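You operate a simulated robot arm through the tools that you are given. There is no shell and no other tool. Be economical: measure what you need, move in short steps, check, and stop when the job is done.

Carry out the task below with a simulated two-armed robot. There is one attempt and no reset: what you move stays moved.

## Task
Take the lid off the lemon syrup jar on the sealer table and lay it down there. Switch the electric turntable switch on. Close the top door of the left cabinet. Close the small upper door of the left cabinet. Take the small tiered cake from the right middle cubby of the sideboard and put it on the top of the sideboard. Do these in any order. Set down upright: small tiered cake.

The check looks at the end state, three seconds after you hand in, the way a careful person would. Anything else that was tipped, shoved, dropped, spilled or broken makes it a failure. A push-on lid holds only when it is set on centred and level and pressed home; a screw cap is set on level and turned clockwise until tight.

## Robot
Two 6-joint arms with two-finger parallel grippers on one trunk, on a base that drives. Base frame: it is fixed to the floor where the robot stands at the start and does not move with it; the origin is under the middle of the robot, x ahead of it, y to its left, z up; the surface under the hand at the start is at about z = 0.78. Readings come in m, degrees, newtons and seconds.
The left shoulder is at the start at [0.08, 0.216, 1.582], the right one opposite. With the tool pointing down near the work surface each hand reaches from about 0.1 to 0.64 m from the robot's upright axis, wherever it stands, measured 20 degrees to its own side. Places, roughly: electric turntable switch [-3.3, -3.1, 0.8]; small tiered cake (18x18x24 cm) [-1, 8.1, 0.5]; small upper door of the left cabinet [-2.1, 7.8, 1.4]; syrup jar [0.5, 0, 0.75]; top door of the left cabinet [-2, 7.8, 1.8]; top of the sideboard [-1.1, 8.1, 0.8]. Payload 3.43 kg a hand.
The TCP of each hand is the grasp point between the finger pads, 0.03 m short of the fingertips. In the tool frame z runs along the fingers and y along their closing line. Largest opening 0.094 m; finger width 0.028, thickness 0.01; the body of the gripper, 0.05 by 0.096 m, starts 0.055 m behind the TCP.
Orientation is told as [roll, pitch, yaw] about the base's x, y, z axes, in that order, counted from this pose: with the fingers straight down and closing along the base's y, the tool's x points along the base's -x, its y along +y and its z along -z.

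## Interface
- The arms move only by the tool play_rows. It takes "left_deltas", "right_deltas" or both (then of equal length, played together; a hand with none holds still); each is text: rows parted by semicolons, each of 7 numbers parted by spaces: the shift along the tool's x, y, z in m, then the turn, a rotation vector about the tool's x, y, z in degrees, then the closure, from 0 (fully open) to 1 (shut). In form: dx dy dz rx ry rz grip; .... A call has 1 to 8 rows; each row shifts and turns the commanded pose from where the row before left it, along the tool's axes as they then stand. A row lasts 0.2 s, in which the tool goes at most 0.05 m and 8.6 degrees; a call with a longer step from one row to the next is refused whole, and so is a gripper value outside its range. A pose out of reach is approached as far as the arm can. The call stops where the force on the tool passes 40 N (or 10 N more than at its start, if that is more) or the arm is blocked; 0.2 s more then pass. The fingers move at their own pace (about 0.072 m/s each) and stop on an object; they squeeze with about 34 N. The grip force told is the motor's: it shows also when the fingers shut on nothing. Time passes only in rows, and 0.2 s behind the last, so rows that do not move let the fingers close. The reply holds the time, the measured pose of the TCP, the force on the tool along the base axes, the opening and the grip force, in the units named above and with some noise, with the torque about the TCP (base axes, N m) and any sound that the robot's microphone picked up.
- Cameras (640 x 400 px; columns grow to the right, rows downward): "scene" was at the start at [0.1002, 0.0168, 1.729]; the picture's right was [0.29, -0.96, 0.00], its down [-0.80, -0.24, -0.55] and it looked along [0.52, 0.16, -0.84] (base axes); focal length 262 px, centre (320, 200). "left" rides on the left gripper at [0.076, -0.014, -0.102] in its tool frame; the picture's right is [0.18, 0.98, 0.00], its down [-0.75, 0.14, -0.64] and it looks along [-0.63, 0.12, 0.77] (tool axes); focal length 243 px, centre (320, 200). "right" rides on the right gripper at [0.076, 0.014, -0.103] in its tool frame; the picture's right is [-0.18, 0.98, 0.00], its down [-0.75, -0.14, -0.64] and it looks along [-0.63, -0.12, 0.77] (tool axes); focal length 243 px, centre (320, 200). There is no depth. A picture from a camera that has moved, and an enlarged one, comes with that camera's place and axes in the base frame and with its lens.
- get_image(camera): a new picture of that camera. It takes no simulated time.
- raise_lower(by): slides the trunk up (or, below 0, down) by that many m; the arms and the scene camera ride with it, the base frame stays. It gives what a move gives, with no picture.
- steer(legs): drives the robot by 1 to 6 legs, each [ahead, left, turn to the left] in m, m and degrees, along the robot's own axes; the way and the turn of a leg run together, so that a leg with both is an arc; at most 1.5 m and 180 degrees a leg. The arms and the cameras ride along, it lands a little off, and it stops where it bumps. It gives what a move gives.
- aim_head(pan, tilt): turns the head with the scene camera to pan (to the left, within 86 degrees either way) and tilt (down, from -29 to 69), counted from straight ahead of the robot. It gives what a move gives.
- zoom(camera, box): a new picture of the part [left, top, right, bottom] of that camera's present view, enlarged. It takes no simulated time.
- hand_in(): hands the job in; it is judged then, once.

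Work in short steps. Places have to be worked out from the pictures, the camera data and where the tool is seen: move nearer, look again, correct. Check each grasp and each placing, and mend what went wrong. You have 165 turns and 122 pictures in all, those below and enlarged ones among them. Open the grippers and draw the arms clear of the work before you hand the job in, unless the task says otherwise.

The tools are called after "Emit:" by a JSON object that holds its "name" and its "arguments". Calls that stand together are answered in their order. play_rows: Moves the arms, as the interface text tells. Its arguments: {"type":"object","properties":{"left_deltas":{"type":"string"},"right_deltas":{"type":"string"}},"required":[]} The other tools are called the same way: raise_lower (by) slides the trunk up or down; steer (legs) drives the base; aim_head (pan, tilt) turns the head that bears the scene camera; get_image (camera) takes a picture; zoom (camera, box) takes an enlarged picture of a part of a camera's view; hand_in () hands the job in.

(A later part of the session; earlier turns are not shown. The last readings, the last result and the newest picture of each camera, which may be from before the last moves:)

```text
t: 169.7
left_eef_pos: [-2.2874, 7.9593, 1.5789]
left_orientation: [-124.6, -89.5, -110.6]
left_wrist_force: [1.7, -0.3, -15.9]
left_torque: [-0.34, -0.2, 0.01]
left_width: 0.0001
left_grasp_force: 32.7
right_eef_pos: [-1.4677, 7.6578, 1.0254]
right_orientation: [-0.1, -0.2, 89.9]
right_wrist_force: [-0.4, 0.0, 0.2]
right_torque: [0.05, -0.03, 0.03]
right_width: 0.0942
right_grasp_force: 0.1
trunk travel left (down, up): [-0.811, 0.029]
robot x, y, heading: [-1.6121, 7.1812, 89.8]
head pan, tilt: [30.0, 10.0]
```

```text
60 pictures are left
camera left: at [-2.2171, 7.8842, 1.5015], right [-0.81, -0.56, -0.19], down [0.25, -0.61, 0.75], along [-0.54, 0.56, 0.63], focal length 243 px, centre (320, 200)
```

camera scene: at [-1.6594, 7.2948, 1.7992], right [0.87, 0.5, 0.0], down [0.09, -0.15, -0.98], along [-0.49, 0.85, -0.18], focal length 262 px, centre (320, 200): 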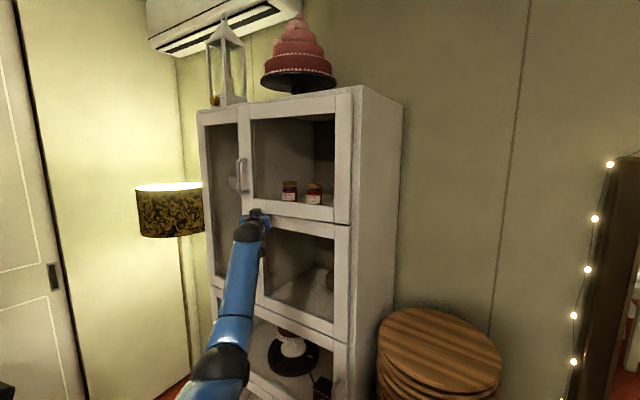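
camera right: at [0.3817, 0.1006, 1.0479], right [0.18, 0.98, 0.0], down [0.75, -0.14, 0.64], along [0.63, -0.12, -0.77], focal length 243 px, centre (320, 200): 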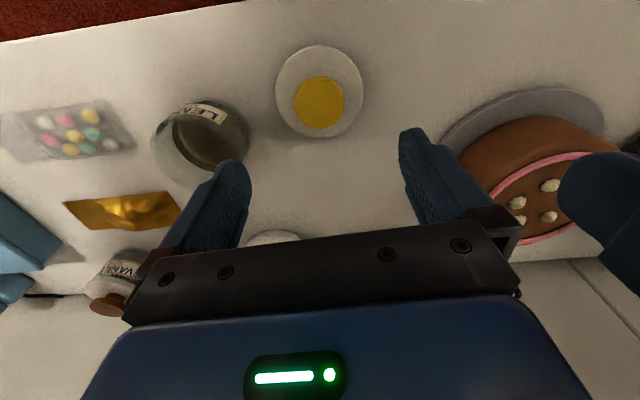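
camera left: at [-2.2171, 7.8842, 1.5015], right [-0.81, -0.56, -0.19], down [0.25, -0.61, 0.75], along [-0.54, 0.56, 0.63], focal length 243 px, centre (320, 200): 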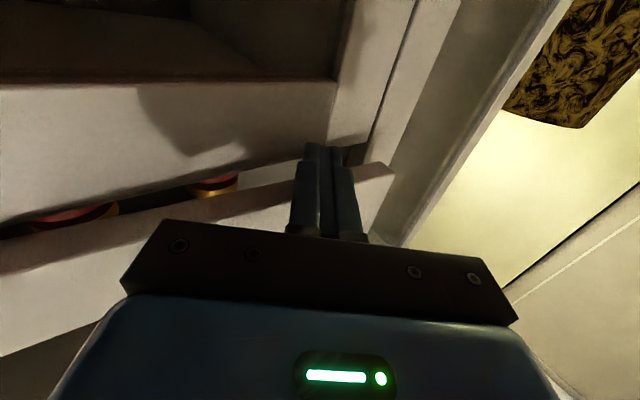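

Almost closed, but the fist is wedged at the gap between the doors (Fz -16 N). I draw back, and take a look before pushing each door home separately.

Emit:
{"name": "play_rows", "arguments": {"left_deltas": "0 0 -0.025 0 0 0 1; 0 0 -0.035 0 0 0 1; 0 0 -0.04 0 0 0 1; 0 0 0 0 0 0 1"}}

Emit:
{"name": "get_image", "arguments": {"camera": "scene"}}

Emit:
{"name": "get_image", "arguments": {"camera": "left"}}

```text
t: 170.7
left_eef_pos: [-2.2289, 7.8774, 1.578]
left_orientation: [-139.8, -89.2, -95.5]
left_wrist_force: [-1.2, -0.8, -3.5]
left_torque: [-0.15, -0.11, 0.03]
left_width: 0.0
left_grasp_force: 32.4
right_eef_pos: [-1.4689, 7.657, 1.0255]
right_orientation: [0.0, -0.4, 90.0]
right_wrist_force: [-0.6, -0.7, 0.9]
right_torque: [0.0, 0.02, 0.0]
right_width: 0.0939
right_grasp_force: 0.1
trunk travel left (down, up): [-0.811, 0.029]
robot x, y, heading: [-1.6143, 7.1814, 90.0]
head pan, tilt: [30.0, 10.0]
```

```text
59 pictures are left
camera scene: at [-1.6595, 7.2927, 1.7995], right [0.87, 0.5, 0.0], down [0.09, -0.15, -0.98], along [-0.49, 0.85, -0.18], focal length 262 px, centre (320, 200)
```

scene: 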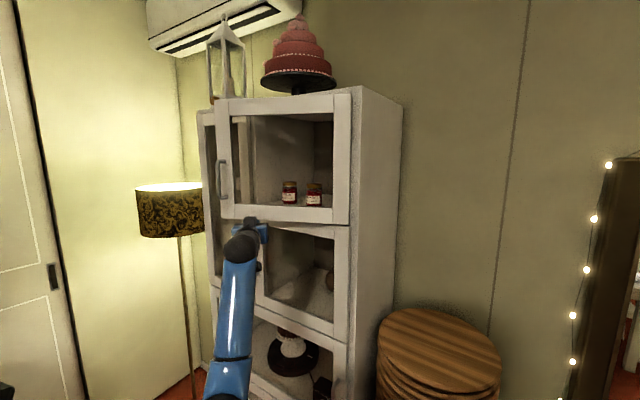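

```text
58 pictures are left
camera left: at [-2.1584, 7.8024, 1.5007], right [-0.81, -0.56, -0.19], down [0.25, -0.62, 0.75], along [-0.53, 0.55, 0.64], focal length 243 px, centre (320, 200)
```

left: 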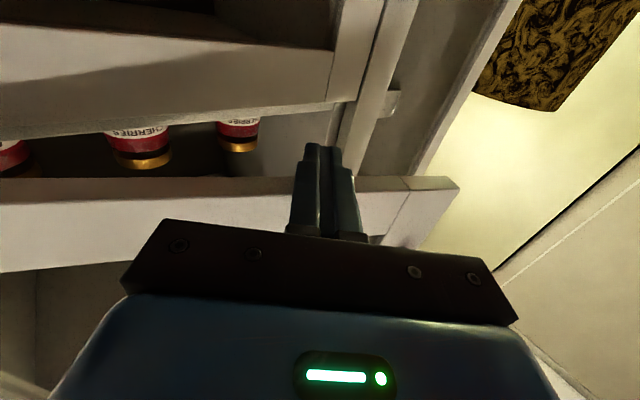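

The lower door looks shut; the top door was dragged back by friction on the hand beneath its rail. I dip slightly, retract, raise to z ≈ 1.66 and will push the rail itself.

Emit:
{"name": "play_rows", "arguments": {"left_deltas": "0.012 0 0 0 0 0 1; 0.003 0 -0.03 0 0 0 1; 0 -0.02 -0.04 0 0 0 1; 0 -0.02 -0.04 0 0 0 1; -0.03 0 -0.01 0 0 0 1; -0.04 0 0 0 0 0 1; -0.025 0 0 0 0 0 1; 0 0 0 0 0 0 1"}}

Emit:
{"name": "get_image", "arguments": {"camera": "scene"}}

Emit:
{"name": "get_image", "arguments": {"camera": "left"}}

```text
t: 172.5
left_eef_pos: [-2.1244, 7.7992, 1.6603]
left_orientation: [-145.2, -89.1, -90.0]
left_wrist_force: [1.4, 0.5, -1.2]
left_torque: [-0.02, -0.01, -0.04]
left_width: 0.0001
left_grasp_force: 33.3
right_eef_pos: [-1.4673, 7.6557, 1.0266]
right_orientation: [0.1, -0.3, 89.9]
right_wrist_force: [-0.5, -0.1, 0.5]
right_torque: [0.01, -0.01, 0.01]
right_width: 0.0939
right_grasp_force: 0.0
trunk travel left (down, up): [-0.811, 0.029]
robot x, y, heading: [-1.6126, 7.1838, 90.2]
head pan, tilt: [30.0, 10.0]
```

```text
57 pictures are left
camera scene: at [-1.6563, 7.2908, 1.7997], right [0.87, 0.5, 0.0], down [0.09, -0.15, -0.98], along [-0.49, 0.85, -0.17], focal length 262 px, centre (320, 200)
```

scene: 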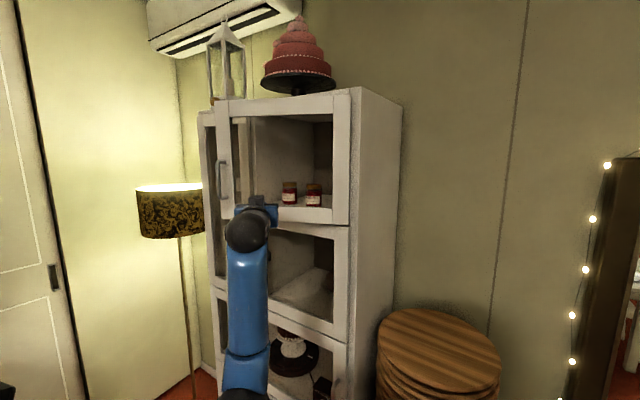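

```text
56 pictures are left
camera left: at [-2.0552, 7.724, 1.5811], right [-0.81, -0.56, -0.19], down [0.25, -0.62, 0.75], along [-0.54, 0.55, 0.64], focal length 243 px, centre (320, 200)
```

left: 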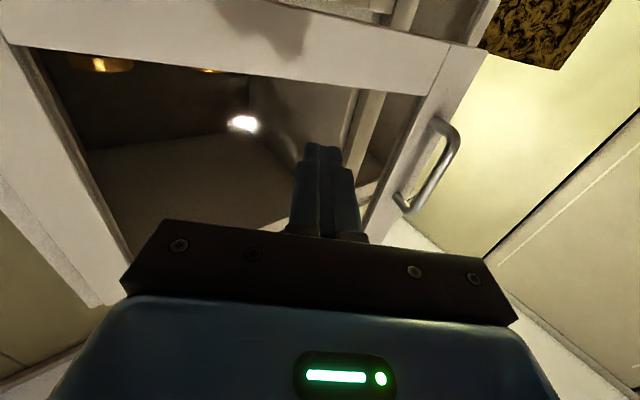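

I lower to z ≈ 1.612, level with the top door's bottom rail, and push along to closed.

Emit:
{"name": "play_rows", "arguments": {"left_deltas": "0.024 0 0 0 0 0 1; 0.024 0.023 0.031 0 0 0 1; 0 0.023 0.031 0 0 0 1; 0 0.023 0.031 0 0 0 1; 0 -0.0084 0.0216 0 0 0 1; 0 -0.0084 0.0216 0 0 0 1; 0 -0.0084 0.0216 0 0 0 1; 0 -0.0084 0.0216 0 0 0 1"}}

Emit:
{"name": "play_rows", "arguments": {"left_deltas": "0 -0.0084 0.0216 0 0 0 1; 0 -0.0084 0.0216 0 0 0 1; 0 -0.003 0.008 0 0 0 1; 0 -0.003 0.008 0 0 0 1; 0 -0.003 0.008 0 0 0 1; 0 -0.003 0.008 0 0 0 1"}}

Emit:
{"name": "get_image", "arguments": {"camera": "left"}}

Emit:
{"name": "get_image", "arguments": {"camera": "scene"}}

```text
t: 174.3
left_eef_pos: [-2.2567, 7.9229, 1.6139]
left_orientation: [-143.0, -89.3, -92.1]
left_wrist_force: [-0.6, -0.1, -0.4]
left_torque: [0.01, -0.02, 0.0]
left_width: 0.0002
left_grasp_force: 32.8
right_eef_pos: [-1.4678, 7.655, 1.0262]
right_orientation: [0.1, -0.4, 89.8]
right_wrist_force: [-0.2, 0.2, 0.2]
right_torque: [0.01, 0.03, -0.03]
right_width: 0.0938
right_grasp_force: 0.0
trunk travel left (down, up): [-0.811, 0.029]
robot x, y, heading: [-1.6134, 7.1822, 89.9]
head pan, tilt: [30.0, 10.0]
```

```text
t: 175.4
left_eef_pos: [-2.2694, 7.972, 1.6151]
left_orientation: [-121.6, -89.6, -113.4]
left_wrist_force: [13.4, -25.7, -2.2]
left_torque: [-0.26, -0.08, -0.18]
left_width: 0.0
left_grasp_force: 32.6
right_eef_pos: [-1.4646, 7.6484, 1.0284]
right_orientation: [0.3, -0.8, 90.1]
right_wrist_force: [0.5, 0.2, -0.2]
right_torque: [0.0, 0.03, 0.0]
right_width: 0.0941
right_grasp_force: 0.1
trunk travel left (down, up): [-0.811, 0.029]
robot x, y, heading: [-1.6109, 7.1799, 89.8]
head pan, tilt: [30.0, 10.0]
stopped in row 5 (left hand): the force on the tool passed its limit at 52 N (the readings are from after the stop); the commanded pose is now the measured one
```

```text
55 pictures are left
camera left: at [-2.1989, 7.8977, 1.5376], right [-0.8, -0.56, -0.19], down [0.25, -0.61, 0.75], along [-0.54, 0.55, 0.63], focal length 243 px, centre (320, 200)
```

left: 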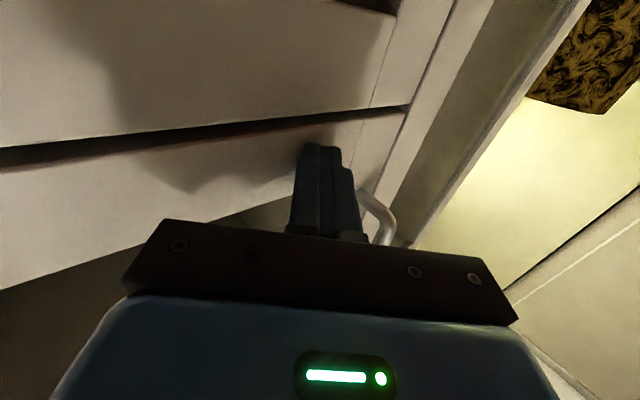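

```text
54 pictures are left
camera scene: at [-1.6496, 7.2772, 1.8007], right [0.86, 0.5, 0.0], down [0.08, -0.14, -0.99], along [-0.5, 0.85, -0.17], focal length 262 px, centre (320, 200)
```

scene: 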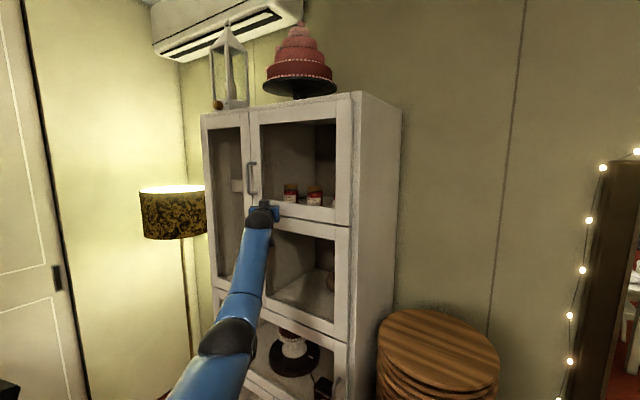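

The top door is home (hard stop). Now I retract a little, lower to z ≈ 1.54 and press the lower door's rail home as well.

Emit:
{"name": "play_rows", "arguments": {"left_deltas": "0 0 -0.03 0 0 0 1; 0 0 -0.02 0 0 0 1; 0.035 0 0 0 0 0 1; 0.035 0 0 0 0 0 1; 0 0 0.03 0 0 0 1; 0 0 0.015 0 0 0 1; 0 0 0.008 0 0 0 1; 0 0 0.008 0 0 0 1"}}

Emit:
{"name": "get_image", "arguments": {"camera": "left"}}

```text
t: 177.0
left_eef_pos: [-2.2653, 7.9722, 1.5444]
left_orientation: [-109.6, -89.5, -125.2]
left_wrist_force: [22.0, -33.6, -2.2]
left_torque: [-0.24, -0.1, -0.37]
left_width: 0.0
left_grasp_force: 32.8
right_eef_pos: [-1.4618, 7.6444, 1.0308]
right_orientation: [0.4, -0.8, 90.1]
right_wrist_force: [-0.3, -0.2, -1.0]
right_torque: [0.0, 0.02, -0.01]
right_width: 0.094
right_grasp_force: 0.2
trunk travel left (down, up): [-0.811, 0.029]
robot x, y, heading: [-1.6093, 7.1805, 90.1]
head pan, tilt: [30.0, 10.0]
stopped in row 8 (left hand): the force on the tool passed its limit at 49 N (the readings are from after the stop); the commanded pose is now the measured one
```

```text
53 pictures are left
camera left: at [-2.1954, 7.8974, 1.4665], right [-0.8, -0.56, -0.19], down [0.25, -0.61, 0.75], along [-0.54, 0.56, 0.63], focal length 243 px, centre (320, 200)
```

left: 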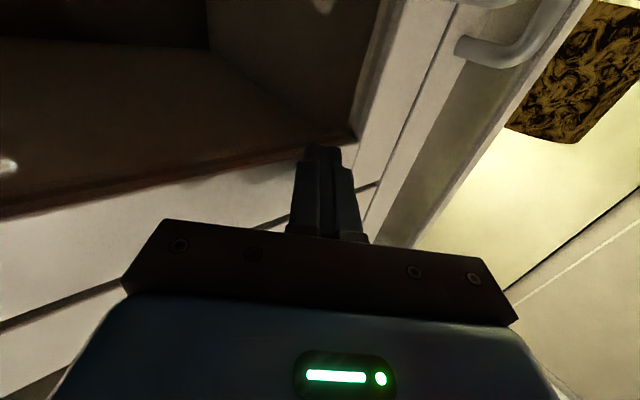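

Both doors stop hard at the same depth: closed. I retract the left hand and square its yaw, then check both doors.

Emit:
{"name": "play_rows", "arguments": {"left_deltas": "0 0 -0.04 0 0 0 1; 0 0 -0.045 0 0 0 1; 0 -0.02 -0.045 0 0 0 1; 0 -0.03 -0.03 8.5 0 0 1; 0 0 0 8.5 0 0 1; 0 0 0 8.5 0 0 1; 0 0 0 8.5 0 0 1; 0 0 0 0 0 0 1"}}

Emit:
{"name": "get_image", "arguments": {"camera": "scene"}}

```text
t: 178.8
left_eef_pos: [-2.1417, 7.8853, 1.5337]
left_orientation: [-65.3, -89.3, 156.2]
left_wrist_force: [0.4, -0.6, -0.6]
left_torque: [-0.02, -0.01, -0.01]
left_width: 0.0002
left_grasp_force: 33.1
right_eef_pos: [-1.4659, 7.6551, 1.0261]
right_orientation: [0.0, -0.3, 90.0]
right_wrist_force: [-0.9, -0.1, 0.4]
right_torque: [0.02, 0.01, -0.02]
right_width: 0.0938
right_grasp_force: 0.0
trunk travel left (down, up): [-0.811, 0.029]
robot x, y, heading: [-1.6133, 7.181, 90.0]
head pan, tilt: [30.0, 10.0]
```

```text
52 pictures are left
camera scene: at [-1.6565, 7.2901, 1.7995], right [0.86, 0.5, 0.0], down [0.09, -0.15, -0.98], along [-0.49, 0.85, -0.17], focal length 262 px, centre (320, 200)
```

scene: 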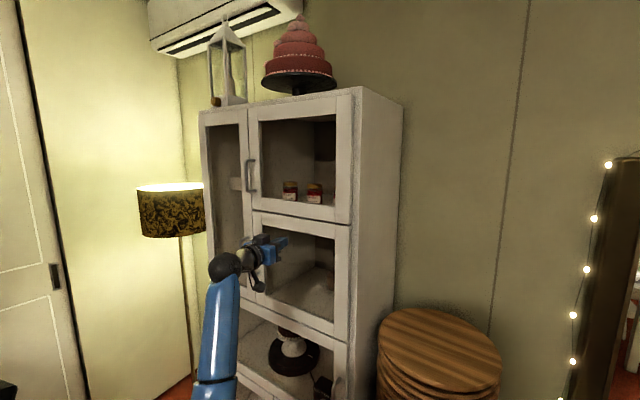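

Both doors are flush. Now for the cake: I drive right along the sideboard and back a little so the hands clear its front.

Emit:
{"name": "steer", "arguments": {"legs": [[-0.03, 0, 0], [0, -0.72, 0], [-0.1, 0, 0]]}}

Emit:
{"name": "raise_lower", "arguments": {"by": -0.45}}

Emit:
{"name": "aim_head", "arguments": {"pan": 0, "tilt": 35}}

Emit:
{"name": "get_image", "arguments": {"camera": "scene"}}

```text
t: 183.9
left_eef_pos: [-1.4257, 7.7653, 1.5262]
left_orientation: [-42.5, -88.9, 134.3]
left_wrist_force: [0.0, 0.6, -0.2]
left_torque: [0.03, 0.01, 0.0]
left_width: 0.0
left_grasp_force: 32.9
right_eef_pos: [-0.7496, 7.5391, 1.0235]
right_orientation: [0.0, 0.0, 90.7]
right_wrist_force: [-0.3, 1.1, 0.2]
right_torque: [-0.05, 0.05, 0.03]
right_width: 0.0942
right_grasp_force: 0.1
trunk travel left (down, up): [-0.811, 0.029]
robot x, y, heading: [-0.8866, 7.0587, 90.9]
head pan, tilt: [30.0, 10.0]
```

```text
refused: -0.45 is not a number from -0.4 to 0.4
```

```text
t: 184.9
left_eef_pos: [-1.4253, 7.7503, 1.5347]
left_orientation: [-78.4, -89.2, 170.1]
left_wrist_force: [0.0, 0.1, -0.2]
left_torque: [-0.03, 0.01, -0.02]
left_width: 0.0
left_grasp_force: 32.8
right_eef_pos: [-0.7473, 7.5303, 1.0274]
right_orientation: [0.1, -0.6, 90.7]
right_wrist_force: [0.3, -0.2, 0.1]
right_torque: [0.04, -0.04, 0.03]
right_width: 0.0941
right_grasp_force: 0.1
trunk travel left (down, up): [-0.811, 0.029]
robot x, y, heading: [-0.8838, 7.0573, 90.8]
head pan, tilt: [0.0, 35.0]
```

```text
51 pictures are left
camera scene: at [-0.8858, 7.1683, 1.7599], right [1.0, 0.02, 0.0], down [0.01, -0.57, -0.82], along [-0.01, 0.82, -0.57], focal length 262 px, centre (320, 200)
```

scene: 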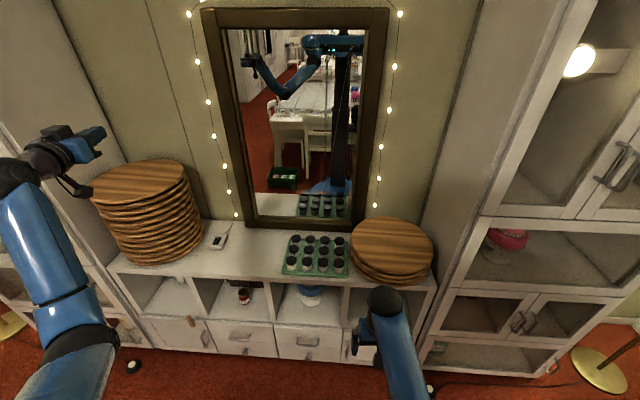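

Clear; I lower the trunk 0.4 m to look into the cubby.

Emit:
{"name": "raise_lower", "arguments": {"by": -0.4}}

Emit:
{"name": "get_image", "arguments": {"camera": "scene"}}

```text
t: 188.7
left_eef_pos: [-1.4261, 7.7541, 1.1351]
left_orientation: [-68.1, -89.3, 159.8]
left_wrist_force: [0.1, 0.0, -0.3]
left_torque: [0.01, 0.0, 0.0]
left_width: 0.0
left_grasp_force: 32.8
right_eef_pos: [-0.7487, 7.5315, 0.6265]
right_orientation: [0.1, -0.4, 90.8]
right_wrist_force: [-0.1, 0.8, -0.7]
right_torque: [-0.02, 0.01, 0.03]
right_width: 0.0938
right_grasp_force: 0.0
trunk travel left (down, up): [-0.411, 0.429]
robot x, y, heading: [-0.8892, 7.0538, 91.0]
head pan, tilt: [0.0, 35.0]
```

```text
50 pictures are left
camera scene: at [-0.8862, 7.1721, 1.3596], right [1.0, 0.01, 0.0], down [0.01, -0.57, -0.82], along [-0.01, 0.82, -0.57], focal length 262 px, centre (320, 200)
```

scene: 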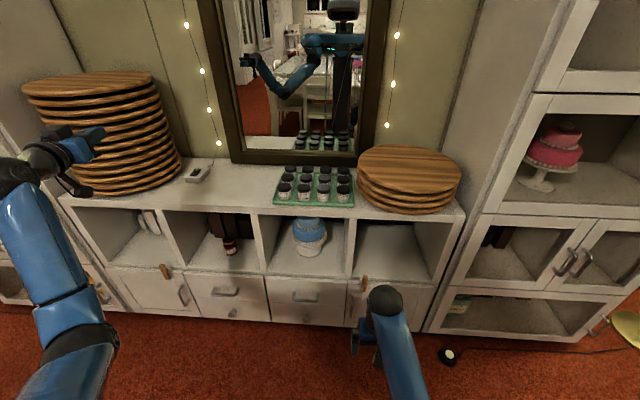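

Emit:
{"name": "zoom", "arguments": {"camera": "scene", "box": [240, 150, 370, 300]}}

```text
2.67 times, centred on (305, 225) of scene
camera zoom: at [-0.8862, 7.1721, 1.3596], right [1.0, 0.01, 0.0], down [0.01, -0.57, -0.82], along [-0.01, 0.82, -0.57], focal length 698 px, centre (360, 133)
```

zoom: 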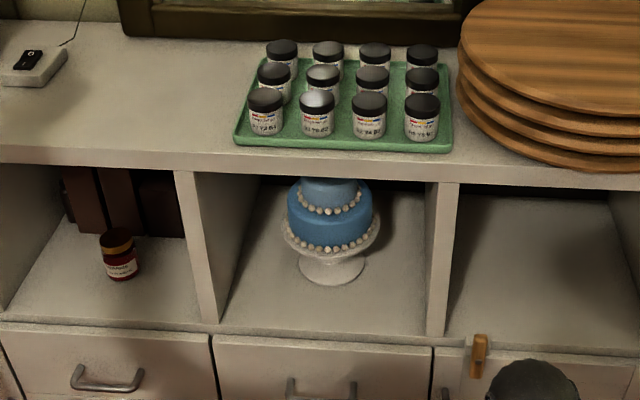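

The cake stands on a pedestal; cubby floor ≈ 0.45, ceiling ≈ 0.76, cake at about (-0.944, 8.03). I lower the trunk more to see the pedestal from the side.

Emit:
{"name": "raise_lower", "arguments": {"by": -0.37}}

Emit:
{"name": "aim_head", "arguments": {"pan": -5, "tilt": 25}}

Emit:
{"name": "get_image", "arguments": {"camera": "scene"}}

Emit:
{"name": "zoom", "arguments": {"camera": "scene", "box": [230, 120, 390, 260]}}

```text
t: 192.3
left_eef_pos: [-1.4251, 7.7529, 0.7637]
left_orientation: [-68.1, -89.3, 159.8]
left_wrist_force: [0.3, -0.1, -0.4]
left_torque: [0.02, -0.02, -0.01]
left_width: 0.0001
left_grasp_force: 32.6
right_eef_pos: [-0.7483, 7.5314, 0.2558]
right_orientation: [0.0, -0.3, 90.7]
right_wrist_force: [0.0, -0.2, 0.0]
right_torque: [0.01, 0.02, 0.0]
right_width: 0.0941
right_grasp_force: 0.0
trunk travel left (down, up): [-0.041, 0.799]
robot x, y, heading: [-0.888, 7.0592, 90.5]
head pan, tilt: [0.0, 35.0]
```

```text
t: 193.0
left_eef_pos: [-1.4259, 7.7525, 0.7634]
left_orientation: [-67.6, -89.4, 159.5]
left_wrist_force: [0.6, -0.8, -0.4]
left_torque: [-0.01, 0.03, 0.03]
left_width: 0.0001
left_grasp_force: 33.0
right_eef_pos: [-0.7484, 7.5314, 0.2569]
right_orientation: [0.1, -0.3, 90.8]
right_wrist_force: [-0.9, -0.1, -1.1]
right_torque: [0.02, -0.02, 0.0]
right_width: 0.0941
right_grasp_force: 0.1
trunk travel left (down, up): [-0.041, 0.799]
robot x, y, heading: [-0.8863, 7.0595, 90.8]
head pan, tilt: [-5.0, 25.0]
```

```text
48 pictures are left
camera scene: at [-0.8782, 7.1759, 1.0052], right [1.0, -0.07, 0.0], down [-0.03, -0.42, -0.91], along [0.07, 0.9, -0.42], focal length 262 px, centre (320, 200)
```

scene: 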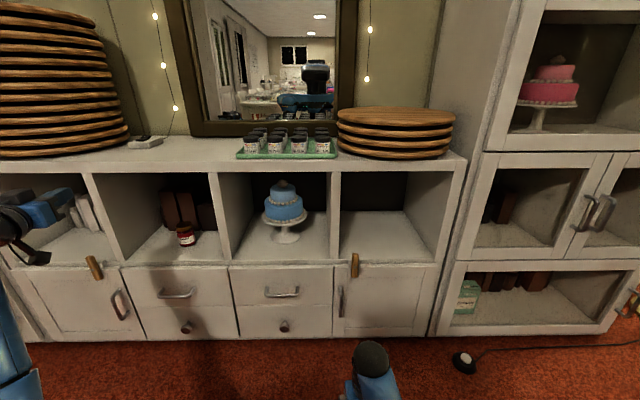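

```text
2.86 times, centred on (310, 190) of scene
camera zoom: at [-0.8782, 7.1759, 1.0052], right [1.0, -0.07, 0.0], down [-0.03, -0.42, -0.91], along [0.07, 0.9, -0.42], focal length 748 px, centre (349, 229)
```

zoom: 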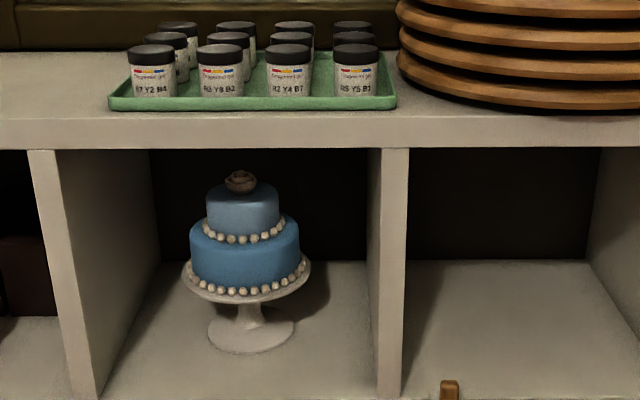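

Using the known 18 cm plate: cake axis ≈ (-0.95, 8.10), cubby floor ≈ 0.405, neck z ≈ 0.433–0.475, plate underside ≈ 0.48, front at y ≈ 7.955. The neck can be gripped horizontally, with the wrist camera turned up to stay clear; I roll the left hand 180° in place and open it.

Emit:
{"name": "play_rows", "arguments": {"left_deltas": "0 0 0 0 0 8.5 1; 0 0 0 0 0 8.5 1; 0 0 0 0 0 8.5 1; 0 0 0 0 0 8.5 1; 0 0 0 0 0 8.5 1; 0 0 0 0 0 8.5 1; 0 0 0 0 0 8.5 1; 0 0 0 0 0 8.5 0"}}

Emit:
{"name": "play_rows", "arguments": {"left_deltas": "0 0 0 0 0 8.5 0; 0 0 0 0 0 8.5 0; 0 0 0 0 0 8.5 0; 0 0 0 0 0 8.5 0; 0 0 0 0 0 8.5 0; 0 0 0 0 0 8.5 0; 0 0 0 0 0 8.5 0; 0 0 0 0 0 8.5 0"}}

Emit:
{"name": "play_rows", "arguments": {"left_deltas": "0 0 0 0 0 8.5 0; 0 0 0 0 0 8.5 0; 0 0 0 0 0 8.5 0; 0 0 0 0 0 8.5 0; 0 0 0 0 0 8.5 0; 0 0 0 0 0 1.5 0; 0 0 0 0 0 0 0"}}

Emit:
{"name": "get_image", "arguments": {"camera": "scene"}}

```text
t: 194.8
left_eef_pos: [-1.427, 7.7532, 0.7628]
left_orientation: [89.7, -22.5, 1.8]
left_wrist_force: [0.1, -0.4, 0.6]
left_torque: [-0.01, 0.03, 0.01]
left_width: 0.0533
left_grasp_force: 0.1
right_eef_pos: [-0.7488, 7.532, 0.2562]
right_orientation: [0.1, -0.3, 90.8]
right_wrist_force: [-0.3, -0.5, 0.4]
right_torque: [-0.01, 0.01, 0.02]
right_width: 0.0939
right_grasp_force: 0.0
trunk travel left (down, up): [-0.041, 0.799]
robot x, y, heading: [-0.8867, 7.0566, 90.9]
head pan, tilt: [-5.0, 25.0]
```

```text
t: 196.6
left_eef_pos: [-1.4244, 7.7548, 0.762]
left_orientation: [89.6, 45.5, 1.5]
left_wrist_force: [0.7, 0.3, -0.2]
left_torque: [-0.02, 0.03, 0.0]
left_width: 0.0939
left_grasp_force: 0.1
right_eef_pos: [-0.7484, 7.5319, 0.2562]
right_orientation: [0.1, -0.3, 90.8]
right_wrist_force: [0.5, -0.3, 0.6]
right_torque: [0.0, -0.01, -0.02]
right_width: 0.0941
right_grasp_force: 0.1
trunk travel left (down, up): [-0.041, 0.799]
robot x, y, heading: [-0.8834, 7.0577, 91.0]
head pan, tilt: [-5.0, 25.0]
```

```text
t: 198.2
left_eef_pos: [-1.3677, 7.7212, 0.8003]
left_orientation: [86.6, 72.0, 0.3]
left_wrist_force: [0.2, 0.1, 0.7]
left_torque: [-0.02, -0.01, -0.02]
left_width: 0.0941
left_grasp_force: 0.1
left hand out of reach, approached as far as the arm can: row 2, 3, 4, 5, 6
right_eef_pos: [-0.7476, 7.5318, 0.2556]
right_orientation: [0.1, -0.3, 90.8]
right_wrist_force: [-0.3, -0.4, -0.4]
right_torque: [0.02, 0.0, 0.01]
right_width: 0.0939
right_grasp_force: 0.0
trunk travel left (down, up): [-0.041, 0.799]
robot x, y, heading: [-0.8893, 7.0589, 91.1]
head pan, tilt: [-5.0, 25.0]
```

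```text
46 pictures are left
camera scene: at [-0.8782, 7.176, 1.0053], right [1.0, -0.07, 0.0], down [-0.03, -0.42, -0.91], along [0.07, 0.9, -0.42], focal length 262 px, centre (320, 200)
```

scene: 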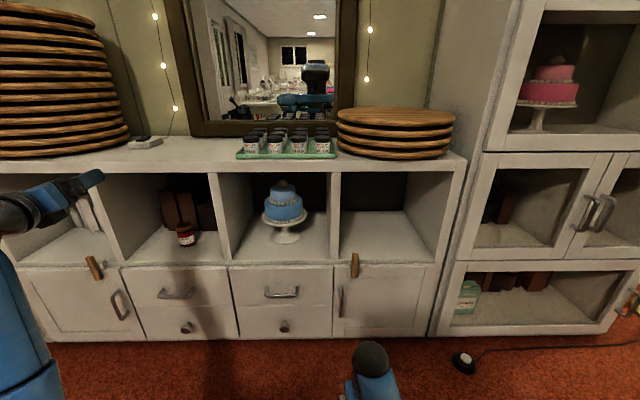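

The roll stops about 18° short at this arm pose. I move the base nearer and bring the hand in front of the cake's cubby, where the wrist may have more range.

Emit:
{"name": "steer", "arguments": {"legs": [[0.14, 0, -1], [0, -0.14, 0]]}}

Emit:
{"name": "play_rows", "arguments": {"left_deltas": "-0.035 0.028 -0.006 0 0 0 0; -0.035 0.028 -0.006 0 0 0 0; -0.035 0.028 -0.006 0 0 0 0; -0.035 0.028 -0.006 0 0 0 0; -0.035 0.028 -0.006 0 0 0 0; -0.035 0.028 -0.006 0 0 0 0; -0.035 0.028 -0.006 0 0 0 0; 0 0 0 0 0 0 0"}}

Emit:
{"name": "get_image", "arguments": {"camera": "scene"}}

```text
t: 200.5
left_eef_pos: [-1.2075, 7.8699, 0.8008]
left_orientation: [86.4, 72.0, -0.6]
left_wrist_force: [0.1, -0.2, 0.0]
left_torque: [0.0, 0.0, 0.03]
left_width: 0.094
left_grasp_force: 0.0
right_eef_pos: [-0.5937, 7.6686, 0.2563]
right_orientation: [0.1, -0.2, 89.7]
right_wrist_force: [0.4, 0.8, 0.1]
right_torque: [0.01, 0.0, -0.03]
right_width: 0.0939
right_grasp_force: 0.1
trunk travel left (down, up): [-0.041, 0.799]
robot x, y, heading: [-0.7408, 7.1955, 89.6]
head pan, tilt: [-5.0, 25.0]
```

```text
t: 202.3
left_eef_pos: [-0.9435, 7.8386, 0.6295]
left_orientation: [86.6, 72.1, -0.6]
left_wrist_force: [-0.2, -0.9, 0.4]
left_torque: [-0.01, -0.01, 0.0]
left_width: 0.094
left_grasp_force: 0.0
right_eef_pos: [-0.5939, 7.6695, 0.2557]
right_orientation: [0.1, -0.2, 89.6]
right_wrist_force: [0.1, 0.0, 0.6]
right_torque: [-0.03, 0.02, 0.01]
right_width: 0.0939
right_grasp_force: 0.1
trunk travel left (down, up): [-0.041, 0.799]
robot x, y, heading: [-0.7433, 7.1934, 89.5]
head pan, tilt: [-5.0, 25.0]
```

```text
45 pictures are left
camera scene: at [-0.7302, 7.3154, 1.0053], right [1.0, -0.09, 0.0], down [-0.04, -0.42, -0.91], along [0.08, 0.9, -0.42], focal length 262 px, centre (320, 200)
```

scene: 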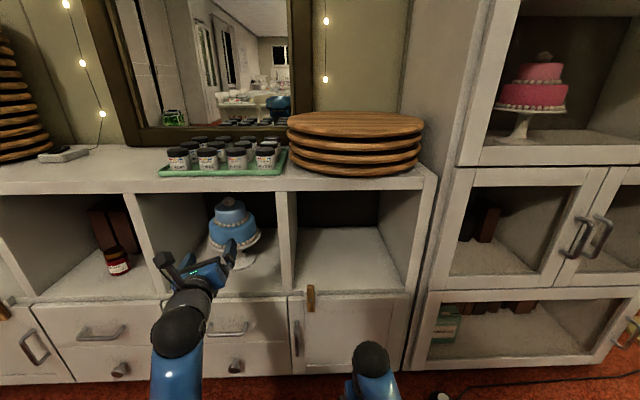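

Here I try the last ~18° of roll.

Emit:
{"name": "play_rows", "arguments": {"left_deltas": "0 0 0 0 0 8 0; 0 0 0 0 0 8 0; 0 0 0 0 0 2 0; 0 0 0 0 0 0 0"}}

```text
t: 203.3
left_eef_pos: [-0.9352, 7.8392, 0.6262]
left_orientation: [67.0, 87.5, -19.8]
left_wrist_force: [0.1, 0.2, 0.1]
left_torque: [-0.01, 0.04, 0.01]
left_width: 0.0942
left_grasp_force: 0.1
left hand out of reach, approached as far as the arm can: row 2
right_eef_pos: [-0.5947, 7.6684, 0.256]
right_orientation: [0.1, -0.3, 89.7]
right_wrist_force: [0.3, -0.9, -0.4]
right_torque: [0.0, 0.02, 0.0]
right_width: 0.0939
right_grasp_force: 0.1
trunk travel left (down, up): [-0.041, 0.799]
robot x, y, heading: [-0.7434, 7.1972, 89.4]
head pan, tilt: [-5.0, 25.0]
```

Roll is now within 3°. I lower the hand to z ≈ 0.455 in front of the cubby, correct the 3° yaw and look.

Emit:
{"name": "play_rows", "arguments": {"left_deltas": "-0.04 0 -0.01 -3 0 0 0; -0.04 0 -0.01 0 0 0 0; -0.04 0 -0.01 0 0 0 0; -0.04 0 0 0 0 0 0; -0.011 0 0 0 0 0 0; 0 0 0 0 0 0 0"}}

Emit:
{"name": "zoom", "arguments": {"camera": "scene", "box": [130, 170, 310, 310]}}

Emit:
{"name": "get_image", "arguments": {"camera": "left"}}

```text
t: 204.7
left_eef_pos: [-0.9126, 7.8041, 0.4459]
left_orientation: [-4.3, 88.8, -94.7]
left_wrist_force: [0.4, -0.3, -0.3]
left_torque: [0.01, 0.0, 0.01]
left_width: 0.094
left_grasp_force: 0.1
left hand out of reach, approached as far as the arm can: row 1
right_eef_pos: [-0.594, 7.6682, 0.2566]
right_orientation: [0.1, -0.3, 89.6]
right_wrist_force: [-0.3, -0.1, -0.2]
right_torque: [-0.02, -0.02, 0.0]
right_width: 0.0942
right_grasp_force: 0.0
trunk travel left (down, up): [-0.041, 0.799]
robot x, y, heading: [-0.742, 7.1948, 89.9]
head pan, tilt: [-5.0, 25.0]
```

```text
2.86 times, centred on (220, 240) of scene
camera zoom: at [-0.7302, 7.3153, 1.0053], right [1.0, -0.09, 0.0], down [-0.04, -0.42, -0.91], along [0.08, 0.9, -0.42], focal length 748 px, centre (606, 86)
```

zoom: 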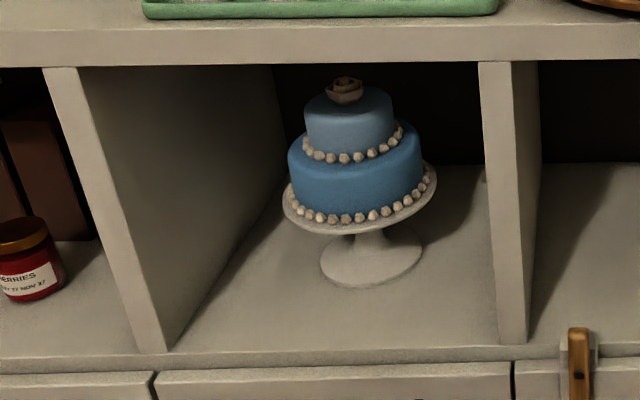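

```text
43 pictures are left
camera left: at [-0.9277, 7.7045, 0.5236], right [0.98, 0.0, 0.18], down [0.14, -0.66, -0.74], along [0.12, 0.75, -0.65], focal length 243 px, centre (320, 200)
```

left: 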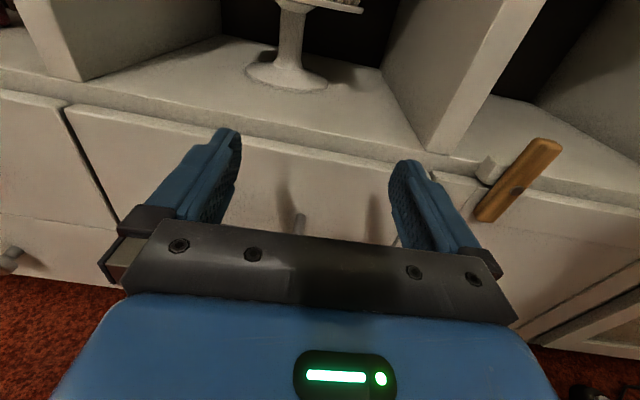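

Neck ≈ (-0.958, 8.09), z 0.435–0.49; cubby floor ≈ 0.413. I align the hand to x = -0.958, z = 0.46 and advance partway, then look.

Emit:
{"name": "play_rows", "arguments": {"left_deltas": "0.007 -0.023 0 0 0 0 0; 0.007 -0.022 0 0 0 0 0; 0.001 0 0.04 0 0 0 0; 0.001 0 0.04 0 0 0 0; 0.001 0 0.04 0 0 0 0; 0.001 0 0.04 0 0 0 0; 0 0 0 0 0 0 0"}}

Emit:
{"name": "get_image", "arguments": {"camera": "left"}}

Emit:
{"name": "zoom", "arguments": {"camera": "scene", "box": [130, 170, 310, 310]}}

```text
t: 206.3
left_eef_pos: [-0.9322, 7.9648, 0.4589]
left_orientation: [4.3, 89.1, -85.7]
left_wrist_force: [0.4, 0.4, 0.0]
left_torque: [0.02, 0.01, 0.01]
left_width: 0.094
left_grasp_force: 0.1
left hand out of reach, approached as far as the arm can: row 2, 3
right_eef_pos: [-0.593, 7.6692, 0.2566]
right_orientation: [0.1, -0.2, 89.7]
right_wrist_force: [0.4, 0.6, 0.0]
right_torque: [-0.04, -0.02, -0.01]
right_width: 0.094
right_grasp_force: 0.0
trunk travel left (down, up): [-0.041, 0.799]
robot x, y, heading: [-0.7413, 7.1943, 89.7]
head pan, tilt: [-5.0, 25.0]
```

```text
42 pictures are left
camera left: at [-0.9486, 7.864, 0.5365], right [0.98, 0.0, 0.19], down [0.14, -0.65, -0.74], along [0.12, 0.76, -0.64], focal length 243 px, centre (320, 200)
```

left: 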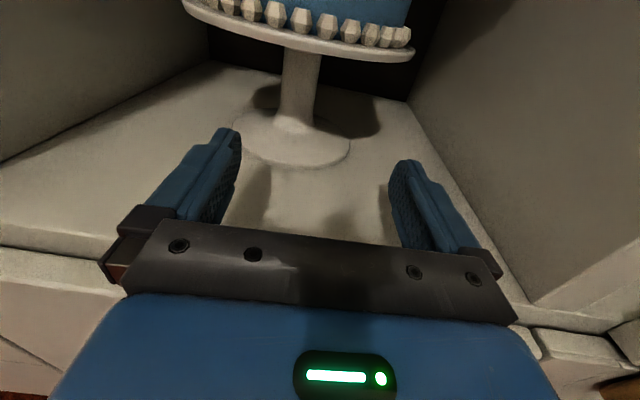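

```text
2.86 times, centred on (220, 240) of scene
camera zoom: at [-0.7302, 7.3153, 1.0053], right [1.0, -0.09, 0.0], down [-0.04, -0.42, -0.91], along [0.08, 0.9, -0.42], focal length 748 px, centre (606, 86)
```

zoom: 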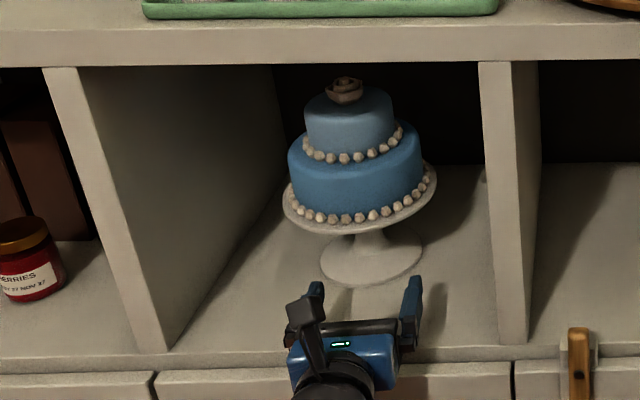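

The wrist camera clears below/in front of the plate. Neck is at x ≈ -0.955, y ≈ 8.10; the hand is 2 cm too far right, so I try shifting left.

Emit:
{"name": "play_rows", "arguments": {"left_deltas": "0 -0.012 0 0 0 0 0; 0 -0.011 0 0 0 0 0; 0 0 0 0 0 0 0"}}

```text
t: 207.1
left_eef_pos: [-0.935, 7.9636, 0.457]
left_orientation: [5.8, 89.0, -84.0]
left_wrist_force: [0.5, -0.9, 0.0]
left_torque: [-0.01, 0.04, 0.01]
left_width: 0.094
left_grasp_force: 0.0
left hand out of reach, approached as far as the arm can: row 1, 2
right_eef_pos: [-0.5942, 7.6683, 0.2559]
right_orientation: [0.1, -0.4, 89.7]
right_wrist_force: [0.0, -0.5, 0.1]
right_torque: [-0.03, -0.01, -0.01]
right_width: 0.0941
right_grasp_force: 0.1
trunk travel left (down, up): [-0.041, 0.799]
robot x, y, heading: [-0.7394, 7.1953, 89.8]
head pan, tilt: [-5.0, 25.0]
```

The arm is at its limit sideways, so I nudge the base left 2 cm instead.

Emit:
{"name": "steer", "arguments": {"legs": [[0, 0.021, 0]]}}

Emit:
{"name": "get_image", "arguments": {"camera": "left"}}

```text
t: 207.9
left_eef_pos: [-0.9573, 7.9642, 0.4549]
left_orientation: [7.0, 88.9, -82.7]
left_wrist_force: [0.7, 0.1, 0.1]
left_torque: [-0.03, 0.01, 0.04]
left_width: 0.0941
left_grasp_force: 0.0
right_eef_pos: [-0.6144, 7.6692, 0.2563]
right_orientation: [0.1, -0.3, 89.7]
right_wrist_force: [-0.9, -0.5, 0.0]
right_torque: [0.0, -0.04, 0.02]
right_width: 0.0938
right_grasp_force: 0.1
trunk travel left (down, up): [-0.041, 0.799]
robot x, y, heading: [-0.7601, 7.1957, 89.9]
head pan, tilt: [-5.0, 25.0]
```

```text
40 pictures are left
camera left: at [-0.9718, 7.8635, 0.5324], right [0.98, 0.01, 0.19], down [0.15, -0.65, -0.74], along [0.12, 0.76, -0.64], focal length 243 px, centre (320, 200)
```

left: 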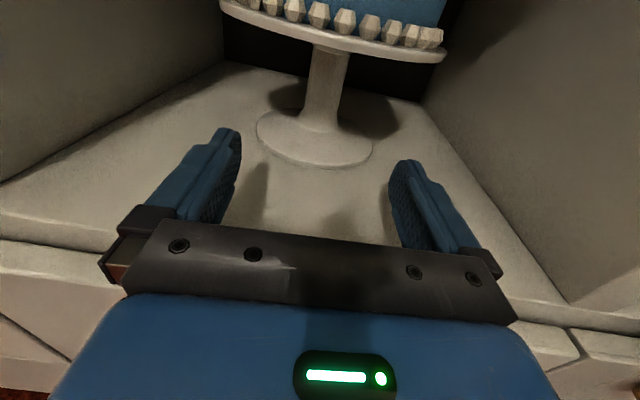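

Centred now. I advance 12 cm so the fingertips straddle the neck.

Emit:
{"name": "play_rows", "arguments": {"left_deltas": "0.004 0 0.03 0 0 0 0; 0.001 0 0.03 0 0 0 0; 0.001 0 0.03 0 0 0 0; 0 0 0.015 0 0 0 0; 0 0 0.012 0 0 0 0; 0 0 0 0 0 0 0"}}

Emit:
{"name": "get_image", "arguments": {"camera": "left"}}

Emit:
{"name": "zoom", "arguments": {"camera": "scene", "box": [130, 170, 310, 310]}}

```text
t: 208.4
left_eef_pos: [-0.959, 8.0035, 0.4559]
left_orientation: [12.7, 88.9, -77.1]
left_wrist_force: [3.7, -29.4, 9.1]
left_torque: [-1.7, -0.19, -0.31]
left_width: 0.094
left_grasp_force: 0.1
right_eef_pos: [-0.6158, 7.668, 0.2553]
right_orientation: [0.0, -0.3, 89.9]
right_wrist_force: [0.3, -0.1, 0.0]
right_torque: [-0.02, -0.03, -0.01]
right_width: 0.0938
right_grasp_force: 0.0
trunk travel left (down, up): [-0.041, 0.799]
robot x, y, heading: [-0.7635, 7.196, 89.9]
head pan, tilt: [-5.0, 25.0]
stopped in row 2 (left hand): the force on the tool passed its limit at 182 N (the readings are from after the stop); the commanded pose is now the measured one
```

```text
39 pictures are left
camera left: at [-0.9735, 7.9036, 0.5336], right [0.98, 0.01, 0.19], down [0.15, -0.66, -0.74], along [0.12, 0.75, -0.65], focal length 243 px, centre (320, 200)
```

left: 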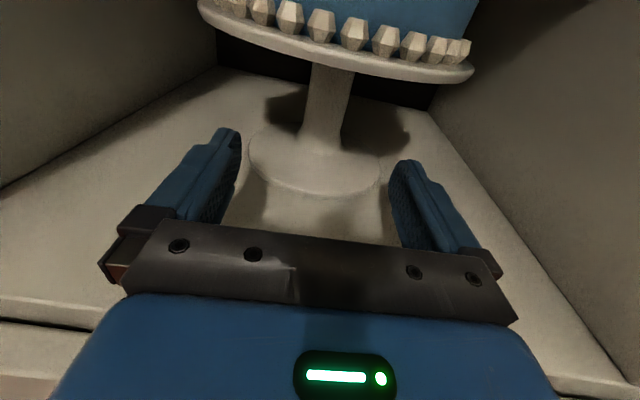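

```text
2.86 times, centred on (220, 240) of scene
camera zoom: at [-0.7513, 7.3145, 1.0053], right [1.0, -0.09, 0.0], down [-0.04, -0.42, -0.91], along [0.08, 0.9, -0.42], focal length 748 px, centre (606, 86)
```

zoom: 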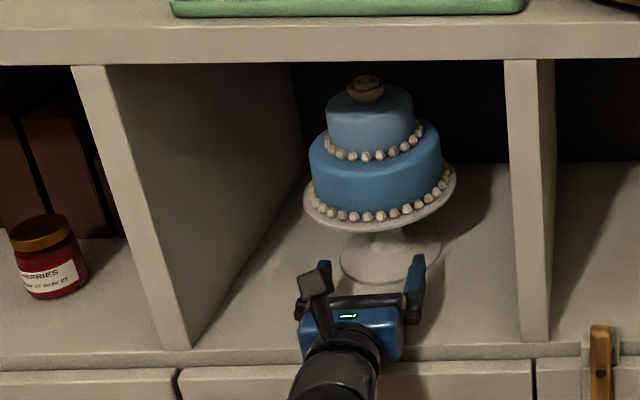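

A hard stop at y ≈ 8.00: the torque points to the gripper's underside catching the cubby floor's front edge. The cake is unmoved. I back off, raise the hand 18 mm, and advance slowly.

Emit:
{"name": "play_rows", "arguments": {"left_deltas": "0 0 -0.02 0 0 0 0; 0.01 0 0 0 0 0 0; 0.009 0 0 0 0 0 0; 0 0 0.01 0 0 0 0; 0 0 0.01 0 0 0 0; 0 0 0.01 0 0 0 0; 0 0 0.005 0 0 0 0; 0 0 0 0 0 0 0"}}

Emit:
{"name": "get_image", "arguments": {"camera": "left"}}

```text
t: 210.2
left_eef_pos: [-0.9602, 8.019, 0.473]
left_orientation: [10.3, 88.7, -79.4]
left_wrist_force: [0.4, 0.5, 0.4]
left_torque: [-0.02, 0.02, -0.02]
left_width: 0.0938
left_grasp_force: 0.1
right_eef_pos: [-0.6163, 7.6687, 0.2558]
right_orientation: [0.0, -0.4, 89.8]
right_wrist_force: [-1.0, 1.4, -0.2]
right_torque: [0.0, 0.0, 0.0]
right_width: 0.0941
right_grasp_force: 0.0
trunk travel left (down, up): [-0.041, 0.799]
robot x, y, heading: [-0.7609, 7.2009, 89.9]
head pan, tilt: [-5.0, 25.0]
```

```text
37 pictures are left
camera left: at [-0.9748, 7.9194, 0.5511], right [0.98, 0.01, 0.19], down [0.15, -0.66, -0.74], along [0.12, 0.75, -0.65], focal length 243 px, centre (320, 200)
```

left: 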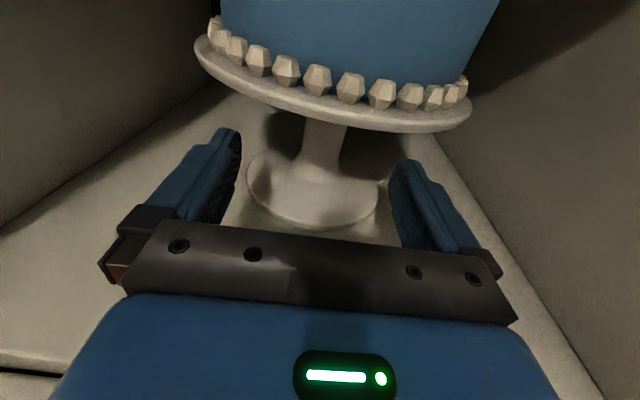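

Past the obstacle. I continue forward in small steps to y ≈ 8.08.

Emit:
{"name": "play_rows", "arguments": {"left_deltas": "0 0 0.012 0 0 0 0; 0 0 0.012 0 0 0 0; 0 0 0.012 0 0 0 0; 0 0 0.012 0 0 0 0; 0 0 0.01 0 0 0 0; 0 0 0 0 0 0 0"}}

Emit:
{"name": "get_image", "arguments": {"camera": "left"}}

Emit:
{"name": "zoom", "arguments": {"camera": "scene", "box": [130, 170, 310, 310]}}

```text
t: 211.6
left_eef_pos: [-0.9589, 8.0775, 0.4735]
left_orientation: [9.7, 88.7, -80.1]
left_wrist_force: [-1.2, -0.1, 0.8]
left_torque: [0.0, 0.03, -0.01]
left_width: 0.094
left_grasp_force: 0.1
right_eef_pos: [-0.6161, 7.668, 0.257]
right_orientation: [0.0, -0.4, 89.8]
right_wrist_force: [0.6, -0.1, -0.7]
right_torque: [0.0, 0.01, 0.02]
right_width: 0.0939
right_grasp_force: 0.1
trunk travel left (down, up): [-0.041, 0.799]
robot x, y, heading: [-0.7626, 7.1963, 90.2]
head pan, tilt: [-5.0, 25.0]
```

```text
36 pictures are left
camera left: at [-0.9747, 7.9784, 0.5508], right [0.98, 0.01, 0.19], down [0.15, -0.66, -0.74], along [0.12, 0.75, -0.65], focal length 243 px, centre (320, 200)
```

left: 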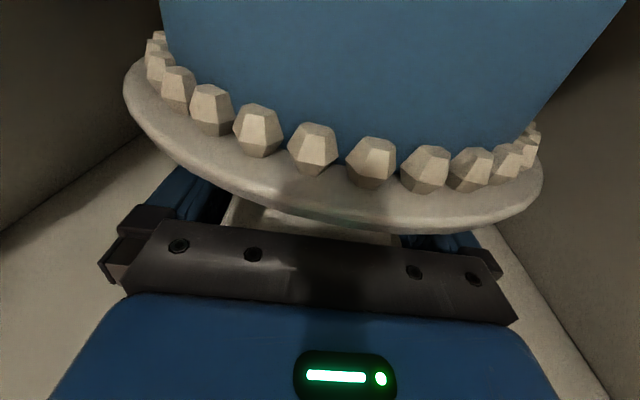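

```text
2.86 times, centred on (220, 240) of scene
camera zoom: at [-0.7513, 7.3152, 1.0053], right [1.0, -0.09, 0.0], down [-0.04, -0.42, -0.91], along [0.08, 0.9, -0.42], focal length 748 px, centre (606, 86)
```

zoom: 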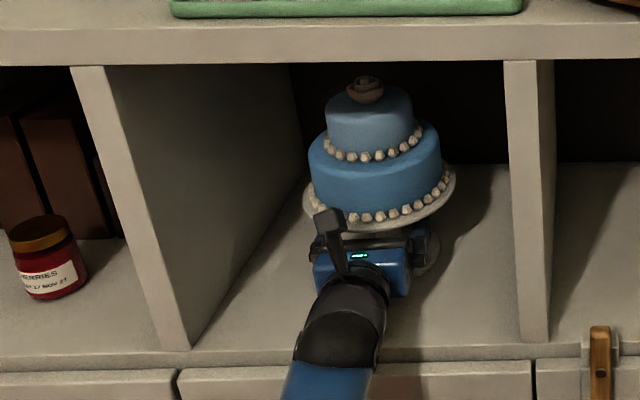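

Fingertips reach y ≈ 8.107, neck axis ≈ 8.10. I go 7 mm further and close.

Emit:
{"name": "play_rows", "arguments": {"left_deltas": "0 0 0.007 0 0 0 0; 0 0 0 0 0 0 0.3; 0 0 0 0 0 0 0.6; 0 0 0 0 0 0 1; 0 0 0 0 0 0 1; 0 0 0 0 0 0 1"}}

Emit:
{"name": "zoom", "arguments": {"camera": "scene", "box": [130, 170, 310, 310]}}

```text
t: 213.0
left_eef_pos: [-0.9587, 8.0846, 0.4744]
left_orientation: [6.2, 88.8, -83.4]
left_wrist_force: [-2.4, 0.0, 2.3]
left_torque: [-0.06, 0.58, 0.12]
left_width: 0.0322
left_grasp_force: 34.5
right_eef_pos: [-0.6168, 7.6693, 0.2555]
right_orientation: [0.0, -0.3, 89.8]
right_wrist_force: [0.0, 0.6, -0.2]
right_torque: [0.01, 0.0, -0.04]
right_width: 0.094
right_grasp_force: 0.1
trunk travel left (down, up): [-0.041, 0.799]
robot x, y, heading: [-0.7653, 7.1994, 89.9]
head pan, tilt: [-5.0, 25.0]
```

```text
2.86 times, centred on (220, 240) of scene
camera zoom: at [-0.7513, 7.3149, 1.0053], right [1.0, -0.09, 0.0], down [-0.04, -0.42, -0.91], along [0.08, 0.9, -0.42], focal length 748 px, centre (606, 86)
```

zoom: 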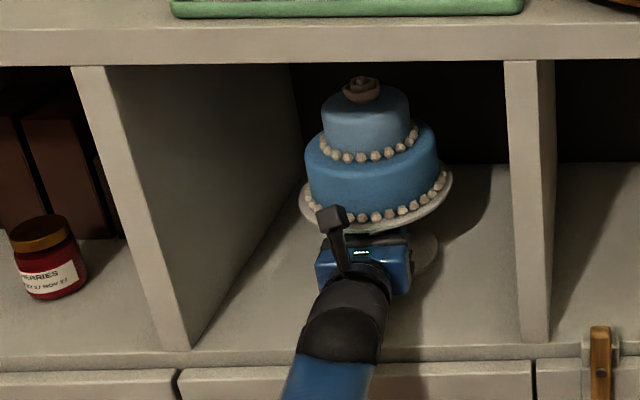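

Gripped the neck at 32 mm. I lift 3.5 cm by the trunk and check.

Emit:
{"name": "raise_lower", "arguments": {"by": 0.035}}

Emit:
{"name": "zoom", "arguments": {"camera": "scene", "box": [130, 170, 310, 310]}}

```text
t: 213.8
left_eef_pos: [-0.9588, 8.0859, 0.5052]
left_orientation: [8.7, 88.6, -81.2]
left_wrist_force: [-1.7, 0.8, -4.6]
left_torque: [-0.08, -0.64, 0.12]
left_width: 0.0309
left_grasp_force: 33.9
right_eef_pos: [-0.6161, 7.6686, 0.2897]
right_orientation: [0.1, -0.1, 89.8]
right_wrist_force: [0.3, -0.8, 0.6]
right_torque: [-0.01, 0.01, 0.0]
right_width: 0.0942
right_grasp_force: 0.0
trunk travel left (down, up): [-0.076, 0.764]
robot x, y, heading: [-0.7642, 7.1964, 90.0]
head pan, tilt: [-5.0, 25.0]
```

```text
2.86 times, centred on (220, 240) of scene
camera zoom: at [-0.7515, 7.3164, 1.0401], right [1.0, -0.09, 0.0], down [-0.04, -0.42, -0.91], along [0.08, 0.9, -0.42], focal length 748 px, centre (606, 86)
```

zoom: 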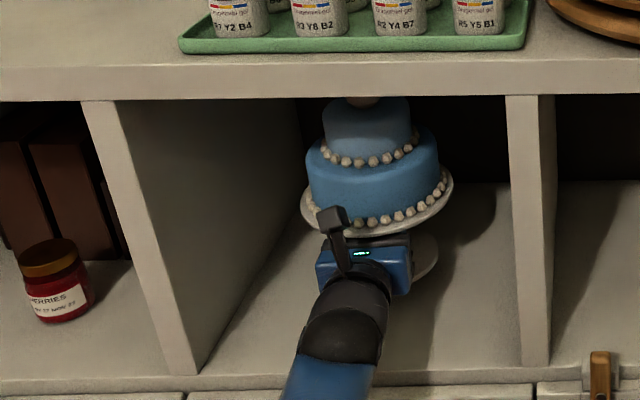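

Lifted cleanly, about 4.6 N, upright. I back the base out 0.28 m straight.

Emit:
{"name": "steer", "arguments": {"legs": [[-0.28, 0, 0]]}}

Emit:
{"name": "get_image", "arguments": {"camera": "scene"}}

```text
t: 215.8
left_eef_pos: [-0.9667, 7.8013, 0.5062]
left_orientation: [8.8, 88.7, -80.7]
left_wrist_force: [0.0, 0.0, -7.1]
left_torque: [-0.09, 0.02, 0.03]
left_width: 0.0315
left_grasp_force: 33.9
right_eef_pos: [-0.6191, 7.3882, 0.29]
right_orientation: [0.0, -0.3, 90.3]
right_wrist_force: [0.2, -0.8, 0.4]
right_torque: [-0.01, 0.02, -0.02]
right_width: 0.0941
right_grasp_force: 0.0
trunk travel left (down, up): [-0.076, 0.764]
robot x, y, heading: [-0.7609, 6.9158, 90.5]
head pan, tilt: [-5.0, 25.0]
```

```text
32 pictures are left
camera scene: at [-0.7518, 7.0339, 1.0402], right [1.0, -0.08, 0.0], down [-0.03, -0.42, -0.91], along [0.07, 0.9, -0.42], focal length 262 px, centre (320, 200)
```

scene: 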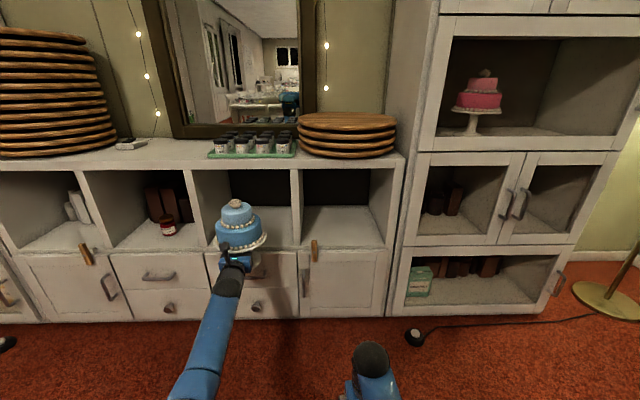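

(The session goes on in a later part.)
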